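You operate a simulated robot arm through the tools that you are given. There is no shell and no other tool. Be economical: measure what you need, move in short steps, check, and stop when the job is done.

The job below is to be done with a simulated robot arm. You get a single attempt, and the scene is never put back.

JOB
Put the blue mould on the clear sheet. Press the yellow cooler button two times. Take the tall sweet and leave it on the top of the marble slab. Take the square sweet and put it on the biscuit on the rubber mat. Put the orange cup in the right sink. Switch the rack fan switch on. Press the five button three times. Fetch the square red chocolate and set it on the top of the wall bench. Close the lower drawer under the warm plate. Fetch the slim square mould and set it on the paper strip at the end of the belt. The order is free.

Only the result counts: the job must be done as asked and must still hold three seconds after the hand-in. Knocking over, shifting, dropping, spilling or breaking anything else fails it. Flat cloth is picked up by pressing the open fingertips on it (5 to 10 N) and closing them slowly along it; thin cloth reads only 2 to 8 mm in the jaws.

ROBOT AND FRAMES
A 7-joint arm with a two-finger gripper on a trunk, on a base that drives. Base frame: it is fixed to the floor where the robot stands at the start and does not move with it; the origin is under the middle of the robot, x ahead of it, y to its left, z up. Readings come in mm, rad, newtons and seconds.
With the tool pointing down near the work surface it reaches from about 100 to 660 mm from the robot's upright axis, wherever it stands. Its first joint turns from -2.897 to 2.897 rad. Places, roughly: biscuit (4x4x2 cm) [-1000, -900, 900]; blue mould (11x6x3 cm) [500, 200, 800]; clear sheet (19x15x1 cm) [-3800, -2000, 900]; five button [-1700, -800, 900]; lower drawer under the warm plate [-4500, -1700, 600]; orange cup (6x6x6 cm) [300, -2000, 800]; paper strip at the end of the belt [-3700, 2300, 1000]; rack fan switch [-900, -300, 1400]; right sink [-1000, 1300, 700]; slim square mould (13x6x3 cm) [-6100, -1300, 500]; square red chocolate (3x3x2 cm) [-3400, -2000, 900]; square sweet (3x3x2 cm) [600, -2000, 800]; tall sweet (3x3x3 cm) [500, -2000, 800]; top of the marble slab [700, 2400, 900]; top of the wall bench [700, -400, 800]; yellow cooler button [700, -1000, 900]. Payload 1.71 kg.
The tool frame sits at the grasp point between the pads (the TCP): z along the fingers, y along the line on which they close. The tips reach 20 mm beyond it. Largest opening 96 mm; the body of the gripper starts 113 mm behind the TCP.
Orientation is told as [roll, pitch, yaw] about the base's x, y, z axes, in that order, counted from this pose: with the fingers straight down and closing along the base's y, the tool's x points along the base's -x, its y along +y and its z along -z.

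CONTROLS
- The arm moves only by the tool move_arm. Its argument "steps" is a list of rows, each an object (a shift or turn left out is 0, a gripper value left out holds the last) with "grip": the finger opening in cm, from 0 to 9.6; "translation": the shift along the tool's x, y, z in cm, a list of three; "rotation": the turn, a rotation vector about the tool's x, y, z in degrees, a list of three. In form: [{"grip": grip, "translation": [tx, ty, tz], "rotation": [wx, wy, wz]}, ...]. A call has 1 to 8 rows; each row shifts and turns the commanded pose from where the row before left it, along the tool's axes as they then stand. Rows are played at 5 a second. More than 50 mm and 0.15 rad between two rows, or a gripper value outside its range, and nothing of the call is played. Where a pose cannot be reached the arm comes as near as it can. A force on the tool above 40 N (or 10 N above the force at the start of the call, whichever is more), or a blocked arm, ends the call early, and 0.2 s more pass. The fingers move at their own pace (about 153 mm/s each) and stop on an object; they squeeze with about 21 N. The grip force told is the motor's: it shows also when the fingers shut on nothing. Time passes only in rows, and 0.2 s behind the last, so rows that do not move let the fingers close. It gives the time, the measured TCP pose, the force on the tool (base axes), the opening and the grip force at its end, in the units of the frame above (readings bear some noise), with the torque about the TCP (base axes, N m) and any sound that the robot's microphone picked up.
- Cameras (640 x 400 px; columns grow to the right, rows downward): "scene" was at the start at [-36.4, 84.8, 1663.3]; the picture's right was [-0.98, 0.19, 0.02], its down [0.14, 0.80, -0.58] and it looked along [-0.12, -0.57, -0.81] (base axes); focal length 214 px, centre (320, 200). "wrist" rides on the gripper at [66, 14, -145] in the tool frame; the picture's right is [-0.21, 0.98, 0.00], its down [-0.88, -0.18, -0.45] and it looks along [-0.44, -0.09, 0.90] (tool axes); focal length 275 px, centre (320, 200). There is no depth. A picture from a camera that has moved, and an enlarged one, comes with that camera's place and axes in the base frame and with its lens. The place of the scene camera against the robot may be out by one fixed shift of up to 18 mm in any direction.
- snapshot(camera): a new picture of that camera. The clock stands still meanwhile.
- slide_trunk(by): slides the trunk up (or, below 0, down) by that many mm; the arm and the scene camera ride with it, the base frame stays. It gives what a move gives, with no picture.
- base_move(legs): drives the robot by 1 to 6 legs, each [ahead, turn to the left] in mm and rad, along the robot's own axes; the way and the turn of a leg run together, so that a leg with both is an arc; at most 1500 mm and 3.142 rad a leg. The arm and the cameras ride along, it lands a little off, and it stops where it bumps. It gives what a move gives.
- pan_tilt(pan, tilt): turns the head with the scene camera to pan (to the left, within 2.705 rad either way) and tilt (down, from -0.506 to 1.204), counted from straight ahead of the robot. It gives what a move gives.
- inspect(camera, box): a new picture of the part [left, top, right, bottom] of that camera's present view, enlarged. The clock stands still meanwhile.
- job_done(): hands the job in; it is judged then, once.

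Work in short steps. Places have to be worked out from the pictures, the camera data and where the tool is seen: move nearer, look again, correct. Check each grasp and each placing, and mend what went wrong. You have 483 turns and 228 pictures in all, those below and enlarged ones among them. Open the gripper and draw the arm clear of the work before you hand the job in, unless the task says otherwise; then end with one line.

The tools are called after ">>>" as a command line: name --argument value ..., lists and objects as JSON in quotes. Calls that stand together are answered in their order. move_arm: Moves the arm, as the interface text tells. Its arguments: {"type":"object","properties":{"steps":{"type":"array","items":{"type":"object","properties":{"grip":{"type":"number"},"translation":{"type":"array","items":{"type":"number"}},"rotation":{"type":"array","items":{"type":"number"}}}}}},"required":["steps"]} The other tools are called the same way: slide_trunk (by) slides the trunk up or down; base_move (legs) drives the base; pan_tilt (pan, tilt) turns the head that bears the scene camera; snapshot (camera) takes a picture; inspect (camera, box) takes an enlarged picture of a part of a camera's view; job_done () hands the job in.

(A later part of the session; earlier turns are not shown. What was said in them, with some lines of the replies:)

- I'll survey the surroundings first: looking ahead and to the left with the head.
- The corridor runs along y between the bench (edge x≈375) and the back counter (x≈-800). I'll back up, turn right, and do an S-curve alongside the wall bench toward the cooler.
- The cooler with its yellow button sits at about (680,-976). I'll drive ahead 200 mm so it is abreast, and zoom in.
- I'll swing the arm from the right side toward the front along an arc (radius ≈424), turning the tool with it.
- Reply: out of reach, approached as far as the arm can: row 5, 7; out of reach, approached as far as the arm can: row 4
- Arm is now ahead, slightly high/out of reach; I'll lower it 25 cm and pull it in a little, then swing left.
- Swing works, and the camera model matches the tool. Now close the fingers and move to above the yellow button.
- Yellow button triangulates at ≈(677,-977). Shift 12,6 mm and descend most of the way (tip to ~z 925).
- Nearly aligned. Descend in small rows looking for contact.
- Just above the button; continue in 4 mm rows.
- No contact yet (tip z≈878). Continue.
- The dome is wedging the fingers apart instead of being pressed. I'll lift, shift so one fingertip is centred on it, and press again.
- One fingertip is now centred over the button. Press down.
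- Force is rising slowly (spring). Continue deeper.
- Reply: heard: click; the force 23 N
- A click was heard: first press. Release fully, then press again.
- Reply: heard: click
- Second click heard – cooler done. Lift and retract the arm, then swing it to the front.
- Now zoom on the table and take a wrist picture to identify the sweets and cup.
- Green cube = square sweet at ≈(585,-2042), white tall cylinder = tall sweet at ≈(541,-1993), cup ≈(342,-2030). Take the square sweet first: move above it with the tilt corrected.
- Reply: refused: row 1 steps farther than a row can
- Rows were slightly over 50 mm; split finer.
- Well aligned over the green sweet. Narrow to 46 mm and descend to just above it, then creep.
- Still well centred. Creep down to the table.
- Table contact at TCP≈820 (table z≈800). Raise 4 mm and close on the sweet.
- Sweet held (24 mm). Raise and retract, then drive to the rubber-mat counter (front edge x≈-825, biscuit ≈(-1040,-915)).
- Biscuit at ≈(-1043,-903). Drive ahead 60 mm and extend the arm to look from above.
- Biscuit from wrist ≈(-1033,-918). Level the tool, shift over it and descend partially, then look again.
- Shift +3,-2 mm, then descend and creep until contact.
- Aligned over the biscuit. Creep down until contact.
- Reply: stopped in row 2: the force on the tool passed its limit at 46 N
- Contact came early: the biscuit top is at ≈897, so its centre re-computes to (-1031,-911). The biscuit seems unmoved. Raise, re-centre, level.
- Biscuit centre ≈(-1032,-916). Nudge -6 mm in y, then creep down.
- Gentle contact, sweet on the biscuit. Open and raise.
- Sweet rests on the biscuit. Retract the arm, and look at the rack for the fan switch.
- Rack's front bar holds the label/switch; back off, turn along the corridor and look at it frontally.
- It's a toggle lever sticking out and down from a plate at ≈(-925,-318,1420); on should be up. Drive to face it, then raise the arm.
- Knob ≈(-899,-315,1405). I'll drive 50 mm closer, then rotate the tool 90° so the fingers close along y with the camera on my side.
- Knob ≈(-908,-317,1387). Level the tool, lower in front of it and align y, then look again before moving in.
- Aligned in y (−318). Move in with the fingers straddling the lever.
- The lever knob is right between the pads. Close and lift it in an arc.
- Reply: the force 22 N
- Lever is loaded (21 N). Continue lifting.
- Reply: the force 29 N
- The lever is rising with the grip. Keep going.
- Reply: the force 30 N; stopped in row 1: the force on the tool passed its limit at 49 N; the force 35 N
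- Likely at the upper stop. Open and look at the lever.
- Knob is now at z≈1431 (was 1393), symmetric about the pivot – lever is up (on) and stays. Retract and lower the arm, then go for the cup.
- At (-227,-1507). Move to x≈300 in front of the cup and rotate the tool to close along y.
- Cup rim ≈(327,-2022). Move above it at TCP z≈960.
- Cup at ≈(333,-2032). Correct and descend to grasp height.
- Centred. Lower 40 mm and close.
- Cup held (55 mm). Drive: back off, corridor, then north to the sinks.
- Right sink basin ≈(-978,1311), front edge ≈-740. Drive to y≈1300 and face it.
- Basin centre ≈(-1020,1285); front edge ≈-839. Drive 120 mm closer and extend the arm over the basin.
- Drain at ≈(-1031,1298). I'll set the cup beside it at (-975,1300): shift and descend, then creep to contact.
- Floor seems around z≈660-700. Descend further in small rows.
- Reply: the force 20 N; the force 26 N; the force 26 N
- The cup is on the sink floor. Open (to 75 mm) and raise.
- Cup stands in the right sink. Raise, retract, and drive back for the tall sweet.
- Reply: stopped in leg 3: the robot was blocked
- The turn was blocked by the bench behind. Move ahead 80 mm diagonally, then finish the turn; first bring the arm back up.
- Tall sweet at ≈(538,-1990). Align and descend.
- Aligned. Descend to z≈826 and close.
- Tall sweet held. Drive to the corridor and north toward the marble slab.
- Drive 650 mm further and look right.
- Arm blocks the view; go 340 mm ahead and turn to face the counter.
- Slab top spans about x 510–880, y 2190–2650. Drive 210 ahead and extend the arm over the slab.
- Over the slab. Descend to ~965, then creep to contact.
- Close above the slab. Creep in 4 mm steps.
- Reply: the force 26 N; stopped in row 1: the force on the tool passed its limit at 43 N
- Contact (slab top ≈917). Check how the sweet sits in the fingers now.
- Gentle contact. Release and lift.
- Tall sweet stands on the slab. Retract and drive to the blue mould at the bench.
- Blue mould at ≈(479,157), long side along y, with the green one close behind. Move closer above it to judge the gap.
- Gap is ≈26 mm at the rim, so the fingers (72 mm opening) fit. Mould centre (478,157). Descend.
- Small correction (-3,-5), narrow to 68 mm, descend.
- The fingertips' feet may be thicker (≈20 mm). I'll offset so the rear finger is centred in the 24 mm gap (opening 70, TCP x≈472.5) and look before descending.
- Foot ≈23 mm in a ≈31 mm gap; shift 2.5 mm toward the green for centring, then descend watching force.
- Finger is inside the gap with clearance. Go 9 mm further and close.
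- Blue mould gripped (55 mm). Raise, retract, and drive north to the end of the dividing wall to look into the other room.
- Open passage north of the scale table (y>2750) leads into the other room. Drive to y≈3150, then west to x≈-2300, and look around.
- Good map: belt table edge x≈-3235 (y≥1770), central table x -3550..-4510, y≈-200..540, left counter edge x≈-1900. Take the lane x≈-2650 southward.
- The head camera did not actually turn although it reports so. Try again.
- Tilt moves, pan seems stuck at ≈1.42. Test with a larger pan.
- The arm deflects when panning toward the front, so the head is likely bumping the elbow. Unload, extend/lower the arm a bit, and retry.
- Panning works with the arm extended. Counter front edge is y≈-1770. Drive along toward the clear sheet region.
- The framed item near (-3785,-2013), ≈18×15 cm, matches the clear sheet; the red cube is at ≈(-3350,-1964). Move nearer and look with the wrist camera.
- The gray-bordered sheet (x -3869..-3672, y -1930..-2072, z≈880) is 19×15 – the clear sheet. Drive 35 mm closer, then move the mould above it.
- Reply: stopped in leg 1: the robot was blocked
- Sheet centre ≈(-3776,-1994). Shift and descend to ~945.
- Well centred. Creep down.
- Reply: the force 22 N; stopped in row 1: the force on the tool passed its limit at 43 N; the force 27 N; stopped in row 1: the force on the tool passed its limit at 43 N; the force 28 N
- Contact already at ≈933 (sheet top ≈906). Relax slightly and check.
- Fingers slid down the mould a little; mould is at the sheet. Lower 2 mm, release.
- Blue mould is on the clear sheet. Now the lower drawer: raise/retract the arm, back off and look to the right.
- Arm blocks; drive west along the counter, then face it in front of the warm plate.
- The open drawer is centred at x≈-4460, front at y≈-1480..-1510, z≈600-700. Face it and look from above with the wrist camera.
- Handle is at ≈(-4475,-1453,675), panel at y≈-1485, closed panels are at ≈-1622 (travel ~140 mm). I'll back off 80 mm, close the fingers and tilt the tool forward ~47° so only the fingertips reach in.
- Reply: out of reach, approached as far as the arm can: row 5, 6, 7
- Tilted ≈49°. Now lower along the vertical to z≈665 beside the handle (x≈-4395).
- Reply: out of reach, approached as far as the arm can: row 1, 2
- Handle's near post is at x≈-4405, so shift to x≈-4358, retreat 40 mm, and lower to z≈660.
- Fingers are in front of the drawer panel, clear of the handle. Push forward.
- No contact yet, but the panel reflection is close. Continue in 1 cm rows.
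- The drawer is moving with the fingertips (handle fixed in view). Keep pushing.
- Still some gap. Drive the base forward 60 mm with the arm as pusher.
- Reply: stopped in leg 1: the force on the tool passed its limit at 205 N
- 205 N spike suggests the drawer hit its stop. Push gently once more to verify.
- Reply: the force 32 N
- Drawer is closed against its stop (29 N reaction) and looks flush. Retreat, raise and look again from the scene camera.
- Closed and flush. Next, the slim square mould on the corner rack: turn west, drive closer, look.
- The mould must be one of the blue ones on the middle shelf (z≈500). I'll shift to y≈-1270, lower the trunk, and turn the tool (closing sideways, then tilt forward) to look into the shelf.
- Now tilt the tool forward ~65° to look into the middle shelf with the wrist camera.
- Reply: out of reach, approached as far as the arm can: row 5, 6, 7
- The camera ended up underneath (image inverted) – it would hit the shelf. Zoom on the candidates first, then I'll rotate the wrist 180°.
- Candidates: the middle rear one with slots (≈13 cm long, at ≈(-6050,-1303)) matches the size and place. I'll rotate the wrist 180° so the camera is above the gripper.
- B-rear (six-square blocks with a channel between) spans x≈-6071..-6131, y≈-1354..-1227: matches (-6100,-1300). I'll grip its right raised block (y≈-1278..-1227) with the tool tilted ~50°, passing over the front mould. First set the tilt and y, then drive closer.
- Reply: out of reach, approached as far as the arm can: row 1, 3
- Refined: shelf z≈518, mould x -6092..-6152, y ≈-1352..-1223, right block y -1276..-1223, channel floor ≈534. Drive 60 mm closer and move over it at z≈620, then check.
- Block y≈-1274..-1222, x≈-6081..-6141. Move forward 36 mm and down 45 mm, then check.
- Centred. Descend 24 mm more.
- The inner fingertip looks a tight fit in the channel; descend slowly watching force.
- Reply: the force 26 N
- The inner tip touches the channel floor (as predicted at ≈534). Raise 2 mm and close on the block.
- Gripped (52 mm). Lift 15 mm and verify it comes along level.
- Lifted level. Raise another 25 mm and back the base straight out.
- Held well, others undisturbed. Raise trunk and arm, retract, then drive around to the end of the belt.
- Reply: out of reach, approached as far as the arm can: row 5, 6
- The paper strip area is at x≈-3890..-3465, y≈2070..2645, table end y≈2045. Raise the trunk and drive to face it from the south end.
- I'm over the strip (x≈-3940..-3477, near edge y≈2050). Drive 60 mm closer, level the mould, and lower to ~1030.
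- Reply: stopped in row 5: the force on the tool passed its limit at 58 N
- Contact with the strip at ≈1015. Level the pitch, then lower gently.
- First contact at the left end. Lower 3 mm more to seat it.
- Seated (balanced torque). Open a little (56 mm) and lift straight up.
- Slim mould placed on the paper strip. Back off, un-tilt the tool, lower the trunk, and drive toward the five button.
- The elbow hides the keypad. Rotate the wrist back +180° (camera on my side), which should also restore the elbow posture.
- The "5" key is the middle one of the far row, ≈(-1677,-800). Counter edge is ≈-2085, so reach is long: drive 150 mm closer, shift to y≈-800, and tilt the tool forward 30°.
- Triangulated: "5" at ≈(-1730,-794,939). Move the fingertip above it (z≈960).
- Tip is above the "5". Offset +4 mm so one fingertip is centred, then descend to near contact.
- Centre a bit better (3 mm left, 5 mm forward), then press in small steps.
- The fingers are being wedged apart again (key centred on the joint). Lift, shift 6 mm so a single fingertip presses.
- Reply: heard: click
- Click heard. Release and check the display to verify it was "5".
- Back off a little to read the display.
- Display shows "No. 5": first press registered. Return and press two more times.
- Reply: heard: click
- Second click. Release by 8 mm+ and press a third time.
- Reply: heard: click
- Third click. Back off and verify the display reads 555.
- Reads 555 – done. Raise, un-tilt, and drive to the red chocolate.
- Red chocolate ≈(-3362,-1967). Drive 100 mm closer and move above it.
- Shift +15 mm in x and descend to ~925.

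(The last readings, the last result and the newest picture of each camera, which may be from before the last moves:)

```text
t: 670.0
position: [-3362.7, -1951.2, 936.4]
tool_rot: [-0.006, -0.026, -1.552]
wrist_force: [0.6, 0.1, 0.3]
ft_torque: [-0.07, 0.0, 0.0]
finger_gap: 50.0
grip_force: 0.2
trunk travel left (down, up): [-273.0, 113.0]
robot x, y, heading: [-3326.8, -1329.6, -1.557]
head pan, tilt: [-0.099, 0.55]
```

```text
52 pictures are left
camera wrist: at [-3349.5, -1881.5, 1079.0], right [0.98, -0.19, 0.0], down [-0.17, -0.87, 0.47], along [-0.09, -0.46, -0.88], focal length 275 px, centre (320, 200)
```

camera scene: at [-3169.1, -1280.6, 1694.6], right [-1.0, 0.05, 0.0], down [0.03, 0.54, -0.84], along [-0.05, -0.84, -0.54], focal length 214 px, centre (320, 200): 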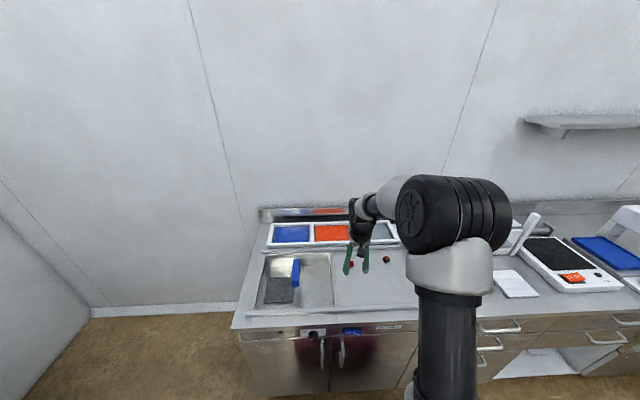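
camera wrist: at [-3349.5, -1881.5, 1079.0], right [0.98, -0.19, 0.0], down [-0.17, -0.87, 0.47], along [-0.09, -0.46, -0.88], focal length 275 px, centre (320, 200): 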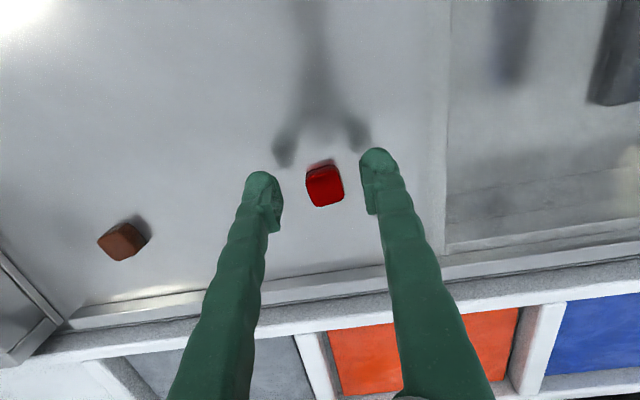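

Chocolate top z≈897 at (-3362,-1966). Shift -15 mm in y, level, descend in steps.

>>> move_arm --steps '[{"translation": [-1.45, 0, 1], "rotation": [0, 1.4, 0]}, {"translation": [0, 0, 1]}]'

>>> snapshot --camera "wrist"

```text
t: 670.6
position: [-3363.7, -1968.6, 914.9]
tool_rot: [-0.006, 0.003, -1.552]
wrist_force: [-0.5, 0.1, -0.7]
ft_torque: [0.02, 0.02, 0.01]
finger_gap: 50.1
grip_force: 0.1
trunk travel left (down, up): [-273.0, 113.0]
robot x, y, heading: [-3322.2, -1332.4, -1.557]
head pan, tilt: [-0.099, 0.55]
```

```text
51 pictures are left
camera wrist: at [-3348.9, -1902.3, 1059.5], right [0.98, -0.19, -0.01], down [-0.17, -0.88, 0.44], along [-0.09, -0.43, -0.9], focal length 275 px, centre (320, 200)
```

wrist: 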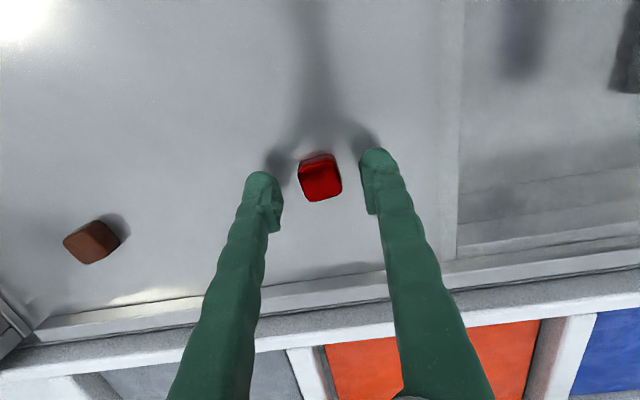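

>>> move_arm --steps '[{"translation": [0, 0, 0.6]}]'

>>> move_arm --steps '[{"translation": [0, 0, 0.4]}]'

>>> move_arm --steps '[{"translation": [0, 0, 0.3]}]'

```text
t: 671.0
position: [-3362.9, -1969.3, 907.6]
tool_rot: [-0.005, 0.003, -1.551]
wrist_force: [0.2, -0.6, -0.3]
ft_torque: [0.01, 0.01, 0.0]
finger_gap: 49.7
grip_force: 0.0
trunk travel left (down, up): [-273.0, 113.0]
robot x, y, heading: [-3320.2, -1329.4, -1.556]
head pan, tilt: [-0.099, 0.55]
```

```text
t: 671.4
position: [-3363.3, -1968.6, 905.6]
tool_rot: [-0.006, 0.003, -1.551]
wrist_force: [-0.5, -0.1, -0.1]
ft_torque: [-0.01, 0.01, -0.01]
finger_gap: 50.3
grip_force: 0.0
trunk travel left (down, up): [-273.0, 113.0]
robot x, y, heading: [-3322.6, -1330.0, -1.548]
head pan, tilt: [-0.099, 0.55]
```

```text
t: 671.8
position: [-3363.9, -1967.7, 901.0]
tool_rot: [-0.005, 0.005, -1.551]
wrist_force: [0.4, 0.2, 0.3]
ft_torque: [0.0, 0.0, 0.0]
finger_gap: 50.1
grip_force: 0.1
trunk travel left (down, up): [-273.0, 113.0]
robot x, y, heading: [-3325.0, -1328.8, -1.554]
head pan, tilt: [-0.099, 0.55]
```

>>> move_arm --steps '[{"translation": [0, 0, 0.3]}]'

>>> inspect --camera "wrist" --box '[240, 120, 400, 220]'

```text
t: 672.2
position: [-3362.5, -1967.8, 898.8]
tool_rot: [-0.005, 0.003, -1.551]
wrist_force: [0.2, 1.0, 2.9]
ft_torque: [-0.02, -0.08, 0.02]
finger_gap: 49.8
grip_force: 0.0
trunk travel left (down, up): [-273.0, 113.0]
robot x, y, heading: [-3323.5, -1329.0, -1.556]
head pan, tilt: [-0.099, 0.55]
```

```text
4.00 times, centred on (320, 170) of wrist
camera zoom: at [-3349.4, -1902.0, 1044.3], right [0.98, -0.19, -0.01], down [-0.17, -0.88, 0.44], along [-0.09, -0.43, -0.9], focal length 1101 px, centre (320, 320)
```

zoom: 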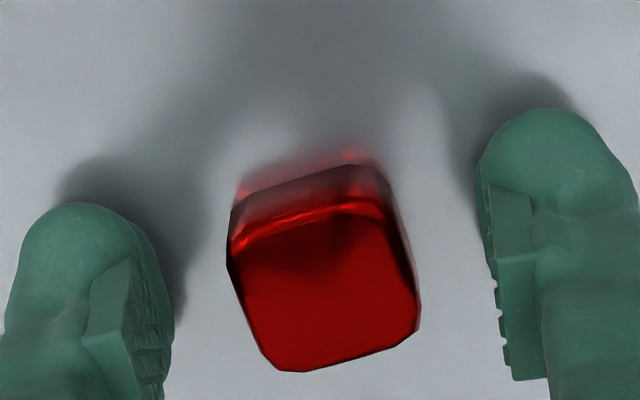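

Surface contact. Raise 3 mm and close.

>>> move_arm --steps '[{"translation": [0, 0, -0.3]}, {"grip": 1.8}, {}, {}]'

>>> move_arm --steps '[{"translation": [0, 0, -2]}, {"translation": [0, 0, -4]}, {"translation": [0, 0, -4]}, {"translation": [0, 0, -4]}, {"translation": [2, 0, -4]}, {"translation": [3, 0, -3.5]}, {"translation": [3, 0, -3]}]'

>>> snapshot --camera "wrist"

```text
t: 673.2
position: [-3362.5, -1969.2, 902.3]
tool_rot: [-0.005, 0.003, -1.551]
wrist_force: [0.7, -0.1, 0.1]
ft_torque: [0.02, 0.0, 0.03]
finger_gap: 23.9
grip_force: 21.3
trunk travel left (down, up): [-273.0, 113.0]
robot x, y, heading: [-3325.4, -1331.9, -1.557]
head pan, tilt: [-0.099, 0.55]
```

```text
t: 674.8
position: [-3362.2, -1886.9, 1150.5]
tool_rot: [-0.006, 0.002, -1.553]
wrist_force: [0.0, 0.2, 0.2]
ft_torque: [-0.06, 0.02, -0.02]
finger_gap: 23.7
grip_force: 20.6
trunk travel left (down, up): [-273.0, 113.0]
robot x, y, heading: [-3325.8, -1331.7, -1.558]
head pan, tilt: [-0.099, 0.55]
```

```text
49 pictures are left
camera wrist: at [-3348.5, -1821.9, 1294.6], right [0.98, -0.19, -0.01], down [-0.17, -0.88, 0.44], along [-0.09, -0.44, -0.9], focal length 275 px, centre (320, 200)
```

wrist: 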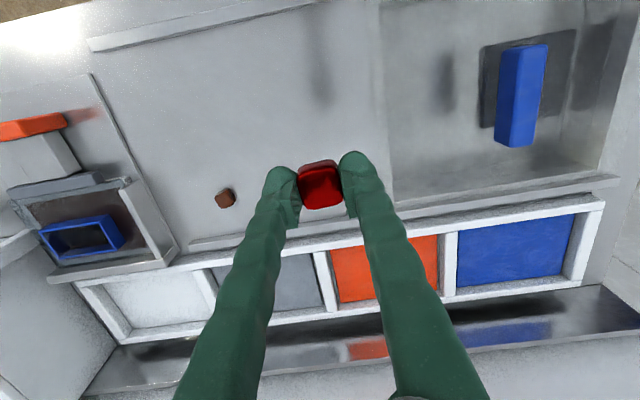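

Chocolate held. Drive back: out to the lane, north.

>>> base_move --legs '[[-300, 0], [0, 1.558], [680, 0], [0, 1.571], [1400, 0], [1400, 0]]'

```text
t: 703.7
position: [-2727.0, 2325.5, 1148.0]
tool_rot: [-0.006, 0.003, 1.613]
wrist_force: [0.3, 1.3, 0.0]
ft_torque: [-0.01, 0.04, -0.01]
finger_gap: 23.6
grip_force: 20.9
trunk travel left (down, up): [-273.0, 113.0]
robot x, y, heading: [-2752.9, 1762.6, 1.615]
head pan, tilt: [-0.099, 0.55]
```

Drifted left a bit; correct to the right, continue north, then east.

>>> base_move --legs '[[0, -0.5], [300, 0], [0, 0.456], [1120, 0], [0, -1.571]]'

```text
t: 719.2
position: [-2065.7, 3107.3, 1156.8]
tool_rot: [-0.007, -0.011, 0.011]
wrist_force: [0.1, 0.6, -0.4]
ft_torque: [-0.01, -0.03, -0.01]
finger_gap: 23.5
grip_force: 21.0
trunk travel left (down, up): [-273.0, 113.0]
robot x, y, heading: [-2610.6, 3155.5, 0.007]
head pan, tilt: [-0.099, 0.55]
```

>>> base_move --legs '[[1200, 0], [1230, 0], [0, -1.578]]'

>>> base_move --legs '[[1200, 0], [1200, 0]]'

```text
t: 736.5
position: [-237.9, 2644.0, 1164.9]
tool_rot: [-0.006, -0.026, -1.561]
wrist_force: [-0.3, -0.4, -1.2]
ft_torque: [-0.01, -0.01, 0.01]
finger_gap: 22.1
grip_force: 21.3
trunk travel left (down, up): [-273.0, 113.0]
robot x, y, heading: [-186.2, 3168.6, -1.566]
head pan, tilt: [-0.099, 0.55]
```

```text
t: 749.0
position: [-235.4, 266.0, 1172.4]
tool_rot: [-0.008, -0.042, -1.556]
wrist_force: [-0.6, -0.8, -0.7]
ft_torque: [-0.02, 0.01, -0.01]
finger_gap: 21.9
grip_force: 20.7
trunk travel left (down, up): [-273.0, 113.0]
robot x, y, heading: [-183.2, 772.7, -1.567]
head pan, tilt: [-0.099, 0.55]
```

>>> base_move --legs '[[1120, 0], [0, 1.567], [190, 0]]'

>>> snapshot --camera "wrist"

>>> pan_tilt --pan -0.1 --tilt 0.75

>>> snapshot --camera "scene"

```text
t: 760.9
position: [511.8, -389.0, 1176.4]
tool_rot: [-0.007, -0.052, 0.012]
wrist_force: [0.1, -0.1, -0.3]
ft_torque: [0.0, 0.09, 0.03]
finger_gap: 21.5
grip_force: 20.6
trunk travel left (down, up): [-273.0, 113.0]
robot x, y, heading: [19.2, -338.6, 0.003]
head pan, tilt: [-0.099, 0.55]
```

```text
48 pictures are left
camera wrist: at [440.2, -374.5, 1317.8], right [0.19, 0.98, 0.0], down [0.86, -0.17, 0.49], along [0.48, -0.09, -0.87], focal length 275 px, centre (320, 200)
```

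wrist: 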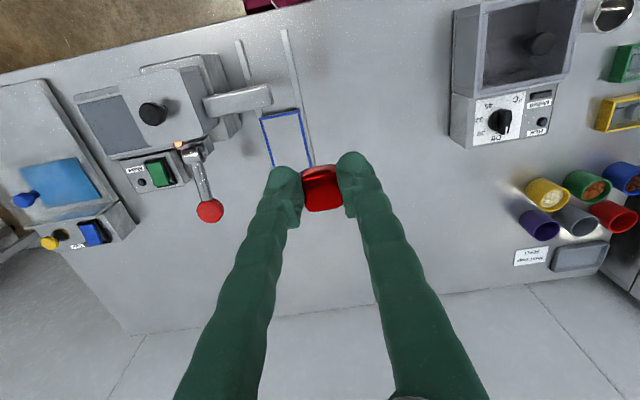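

```text
t: 761.6
position: [500.5, -388.4, 1182.2]
tool_rot: [-0.006, -0.06, 0.016]
wrist_force: [1.5, 0.1, -0.7]
ft_torque: [0.0, 0.11, 0.05]
finger_gap: 21.5
grip_force: 21.1
trunk travel left (down, up): [-273.0, 113.0]
robot x, y, heading: [16.7, -335.5, 0.003]
head pan, tilt: [-0.099, 0.75]
```

```text
47 pictures are left
camera scene: at [85.3, -189.2, 1677.0], right [-0.09, -1.0, 0.0], down [-0.7, 0.06, -0.72], along [0.71, -0.07, -0.7], focal length 214 px, centre (320, 200)
```

scene: 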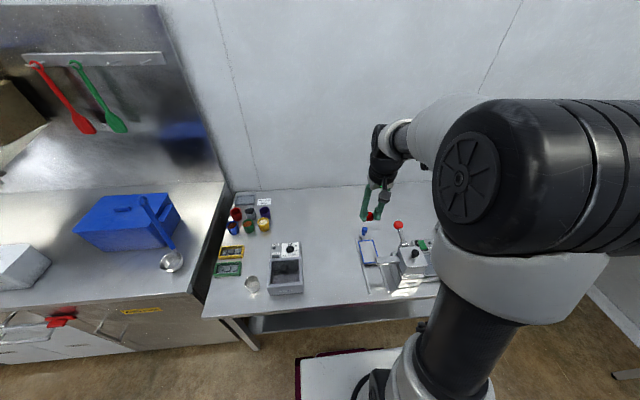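

Free bench area around (640,-290). Drive 30 mm, move over it and descend to ~860.

>>> base_move --legs '[[30, 0]]'

>>> move_arm --steps '[{"translation": [-2.8, 2.5, 2], "rotation": [0, 3.4, 0]}, {"translation": [-2.8, 2.5, 2]}, {"translation": [-2.8, 2.5, 2]}, {"translation": [-2.8, 2.4, 2]}, {"translation": [0, 0, 4.5]}, {"translation": [0, 0, 4.5]}, {"translation": [0, 0, 4.5]}]'

>>> snapshot --camera "wrist"

```text
t: 762.4
position: [538.3, -387.8, 1178.4]
tool_rot: [-0.006, -0.055, 0.015]
wrist_force: [0.9, 0.0, -0.7]
ft_torque: [-0.02, 0.14, 0.01]
finger_gap: 21.4
grip_force: 21.0
trunk travel left (down, up): [-273.0, 113.0]
robot x, y, heading: [48.9, -337.0, 0.001]
head pan, tilt: [-0.099, 0.75]
```

```text
t: 764.0
position: [639.4, -290.5, 970.6]
tool_rot: [-0.006, -0.01, 0.012]
wrist_force: [0.7, 0.1, -0.8]
ft_torque: [-0.01, 0.12, 0.01]
finger_gap: 21.7
grip_force: 21.2
trunk travel left (down, up): [-273.0, 113.0]
robot x, y, heading: [45.8, -336.2, 0.004]
head pan, tilt: [-0.099, 0.75]
```

```text
46 pictures are left
camera wrist: at [572.9, -275.8, 1114.0], right [0.19, 0.98, 0.0], down [0.88, -0.17, 0.45], along [0.44, -0.09, -0.89], focal length 275 px, centre (320, 200)
```

wrist: 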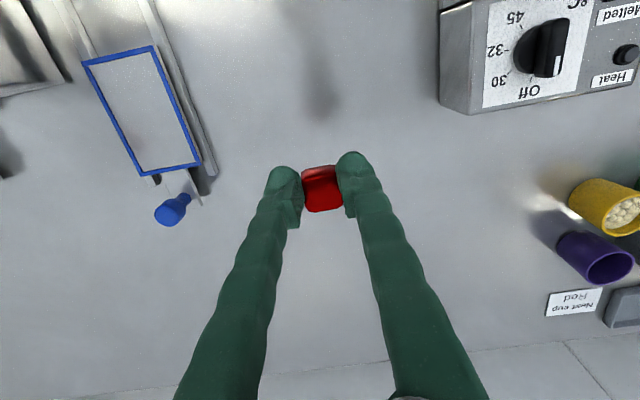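

Clear area below. Descend to ~845, then creep.

>>> move_arm --steps '[{"translation": [0, 0, 4]}, {"translation": [0, 0, 4]}, {"translation": [0, 0, 3.5]}]'

>>> move_arm --steps '[{"translation": [0, 0, 0.6]}, {"translation": [0, 0, 0.6]}]'

>>> inspect --camera "wrist" --box '[240, 100, 400, 220]'

```text
t: 764.8
position: [630.9, -289.9, 862.1]
tool_rot: [-0.004, -0.02, 0.014]
wrist_force: [0.6, -0.5, 0.3]
ft_torque: [0.01, -0.03, 0.01]
finger_gap: 21.5
grip_force: 21.3
trunk travel left (down, up): [-273.0, 113.0]
robot x, y, heading: [47.5, -336.8, 0.004]
head pan, tilt: [-0.099, 0.75]
```

```text
t: 765.4
position: [630.1, -290.6, 849.7]
tool_rot: [-0.006, -0.018, 0.013]
wrist_force: [-0.3, -0.7, -1.0]
ft_torque: [0.02, -0.04, 0.01]
finger_gap: 21.5
grip_force: 20.9
trunk travel left (down, up): [-273.0, 113.0]
robot x, y, heading: [51.8, -335.9, 0.005]
head pan, tilt: [-0.099, 0.75]
```

```text
3.33 times, centred on (320, 160) of wrist
camera zoom: at [562.6, -275.9, 993.7], right [0.19, 0.98, 0.0], down [0.87, -0.17, 0.46], along [0.45, -0.09, -0.89], focal length 918 px, centre (320, 333)
```

zoom: 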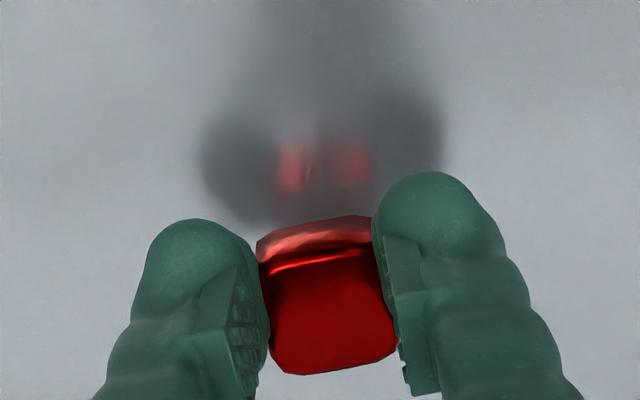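

Reflection shows ~20 mm to go. Creep down.

>>> move_arm --steps '[{"translation": [0, 0, 0.7], "rotation": [0, 1, 0]}, {"translation": [0, 0, 0.6]}]'

>>> move_arm --steps '[{"translation": [0, 0, 0.4]}]'

>>> move_arm --steps '[{"translation": [0, 0, 0.3]}]'

```text
t: 766.0
position: [630.6, -290.0, 836.9]
tool_rot: [-0.007, -0.001, 0.012]
wrist_force: [0.2, -0.2, 0.0]
ft_torque: [-0.02, -0.02, -0.01]
finger_gap: 21.4
grip_force: 20.8
trunk travel left (down, up): [-273.0, 113.0]
robot x, y, heading: [46.5, -334.7, 0.003]
head pan, tilt: [-0.099, 0.75]
```

```text
t: 766.4
position: [630.6, -291.3, 834.7]
tool_rot: [-0.005, -0.001, 0.013]
wrist_force: [0.5, 0.1, -0.6]
ft_torque: [-0.03, 0.0, 0.01]
finger_gap: 21.5
grip_force: 21.3
trunk travel left (down, up): [-273.0, 113.0]
robot x, y, heading: [46.7, -336.2, 0.005]
head pan, tilt: [-0.099, 0.75]
```

```text
t: 766.8
position: [631.4, -290.6, 830.3]
tool_rot: [-0.008, 0.0, 0.013]
wrist_force: [-0.6, 0.3, -0.4]
ft_torque: [0.01, 0.01, 0.03]
finger_gap: 21.5
grip_force: 20.9
trunk travel left (down, up): [-273.0, 113.0]
robot x, y, heading: [43.0, -339.5, 0.004]
head pan, tilt: [-0.099, 0.75]
```

>>> move_arm --steps '[{"translation": [0, 0, 0.3]}]'

>>> move_arm --steps '[{"translation": [0, 0, 0.2]}]'

```text
t: 767.2
position: [630.2, -290.5, 827.9]
tool_rot: [-0.005, -0.004, 0.013]
wrist_force: [-1.2, 1.1, 5.6]
ft_torque: [0.0, -0.08, 0.02]
finger_gap: 21.5
grip_force: 21.5
trunk travel left (down, up): [-273.0, 113.0]
robot x, y, heading: [47.9, -335.2, 0.006]
head pan, tilt: [-0.099, 0.75]
```

```text
t: 767.6
position: [630.7, -290.8, 826.0]
tool_rot: [-0.006, -0.005, 0.013]
wrist_force: [-2.8, 0.8, 18.0]
ft_torque: [0.0, -0.19, 0.0]
finger_gap: 21.5
grip_force: 21.2
trunk travel left (down, up): [-273.0, 113.0]
robot x, y, heading: [51.7, -335.6, 0.005]
head pan, tilt: [-0.099, 0.75]
```

Contact. Release and lift clear.

>>> move_arm --steps '[{"translation": [0, 0, -0.2]}, {"grip": 4.5}, {}, {"translation": [0, 0, -3]}, {"translation": [0, 0, -4]}, {"translation": [0, 0, -4]}, {"translation": [0, 0, -4]}, {"translation": [0, 0, -4]}]'

>>> snapshot --camera "wrist"

```text
t: 769.4
position: [629.5, -288.0, 1019.4]
tool_rot: [-0.005, -0.001, 0.015]
wrist_force: [-0.1, 0.8, -0.5]
ft_torque: [-0.01, -0.03, -0.03]
finger_gap: 45.1
grip_force: 0.0
trunk travel left (down, up): [-273.0, 113.0]
robot x, y, heading: [47.5, -338.7, 0.004]
head pan, tilt: [-0.099, 0.75]
```

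```text
44 pictures are left
camera wrist: at [563.4, -273.7, 1164.0], right [0.19, 0.98, -0.01], down [0.88, -0.17, 0.45], along [0.44, -0.09, -0.89], focal length 275 px, centre (320, 200)
```

wrist: 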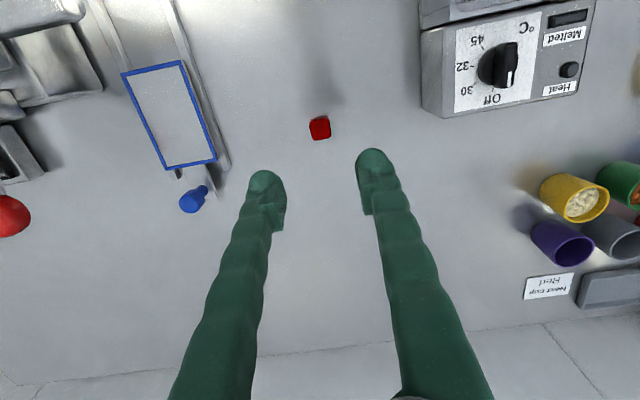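

Chocolate rests on the bench top. Withdraw, and do a last check of the biscuit/sweet and the fan switch.

>>> move_arm --steps '[{"translation": [3, 0, -3]}, {"translation": [3, 0, -3]}, {"translation": [3, 0, -2]}]'

>>> base_move --legs '[[-230, 0]]'

>>> pan_tilt --pan -2.6 --tilt 0.5

>>> snapshot --camera "scene"

```text
t: 770.2
position: [538.2, -290.9, 1099.5]
tool_rot: [-0.003, -0.002, 0.011]
wrist_force: [-0.6, -0.1, 1.2]
ft_torque: [-0.02, -0.07, -0.03]
finger_gap: 45.0
grip_force: 0.0
trunk travel left (down, up): [-273.0, 113.0]
robot x, y, heading: [48.6, -337.7, 0.0]
head pan, tilt: [-0.099, 0.75]
```

```text
t: 772.0
position: [317.5, -290.4, 1091.7]
tool_rot: [-0.007, 0.011, 0.016]
wrist_force: [0.9, 0.3, -0.7]
ft_torque: [0.02, 0.1, 0.03]
finger_gap: 44.9
grip_force: 0.0
trunk travel left (down, up): [-273.0, 113.0]
robot x, y, heading: [-185.3, -339.0, 0.005]
head pan, tilt: [-0.099, 0.75]
```

```text
t: 774.3
position: [295.0, -291.1, 1103.5]
tool_rot: [-0.007, -0.01, 0.016]
wrist_force: [0.1, -0.2, -0.5]
ft_torque: [-0.01, 0.0, -0.01]
finger_gap: 45.1
grip_force: 0.1
trunk travel left (down, up): [-273.0, 113.0]
robot x, y, heading: [-180.3, -337.8, -0.0]
head pan, tilt: [-2.601, 0.499]
```

```text
43 pictures are left
camera scene: at [-283.6, -229.9, 1702.0], right [-0.52, 0.85, 0.01], down [0.39, 0.25, -0.88], along [-0.76, -0.46, -0.47], focal length 214 px, centre (320, 200)
```

scene: 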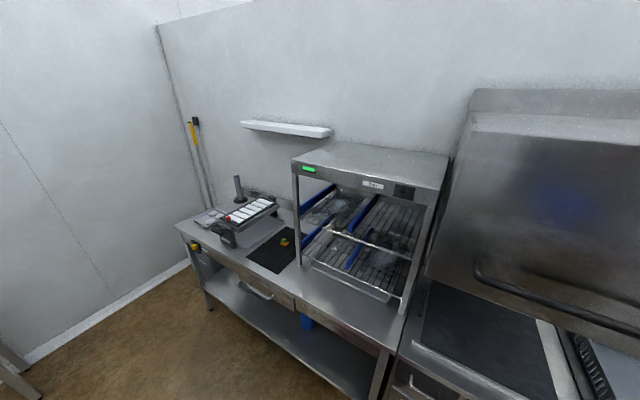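

The rack's indicator is lit green – fan on. Zoom on the biscuit.

>>> inspect --camera "scene" --box '[264, 228, 304, 253]'

```text
16.00 times, centred on (284, 240) of scene
camera zoom: at [-283.6, -229.9, 1702.0], right [-0.52, 0.85, 0.01], down [0.39, 0.25, -0.88], along [-0.76, -0.46, -0.47], focal length 3432 px, centre (896, -448)
```

zoom: 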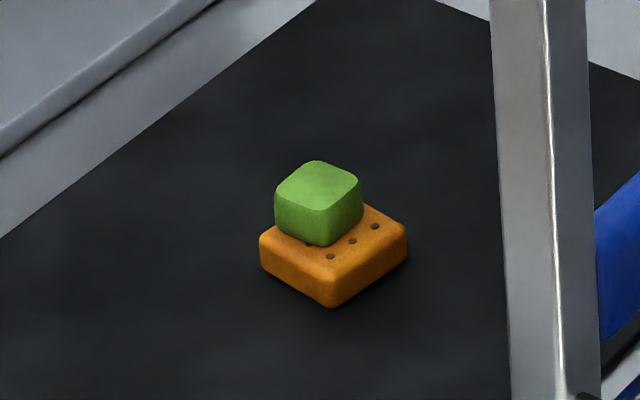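

The sweet is stable on the biscuit, the gripper is open and the arm is clear of the work. Handing in.

>>> job_done

```text
The job is handed in.
```

I did all ten parts of the job and handed it in. I checked each one as I went, by picture, sound, the keypad display, or the drawer meeting its stop.
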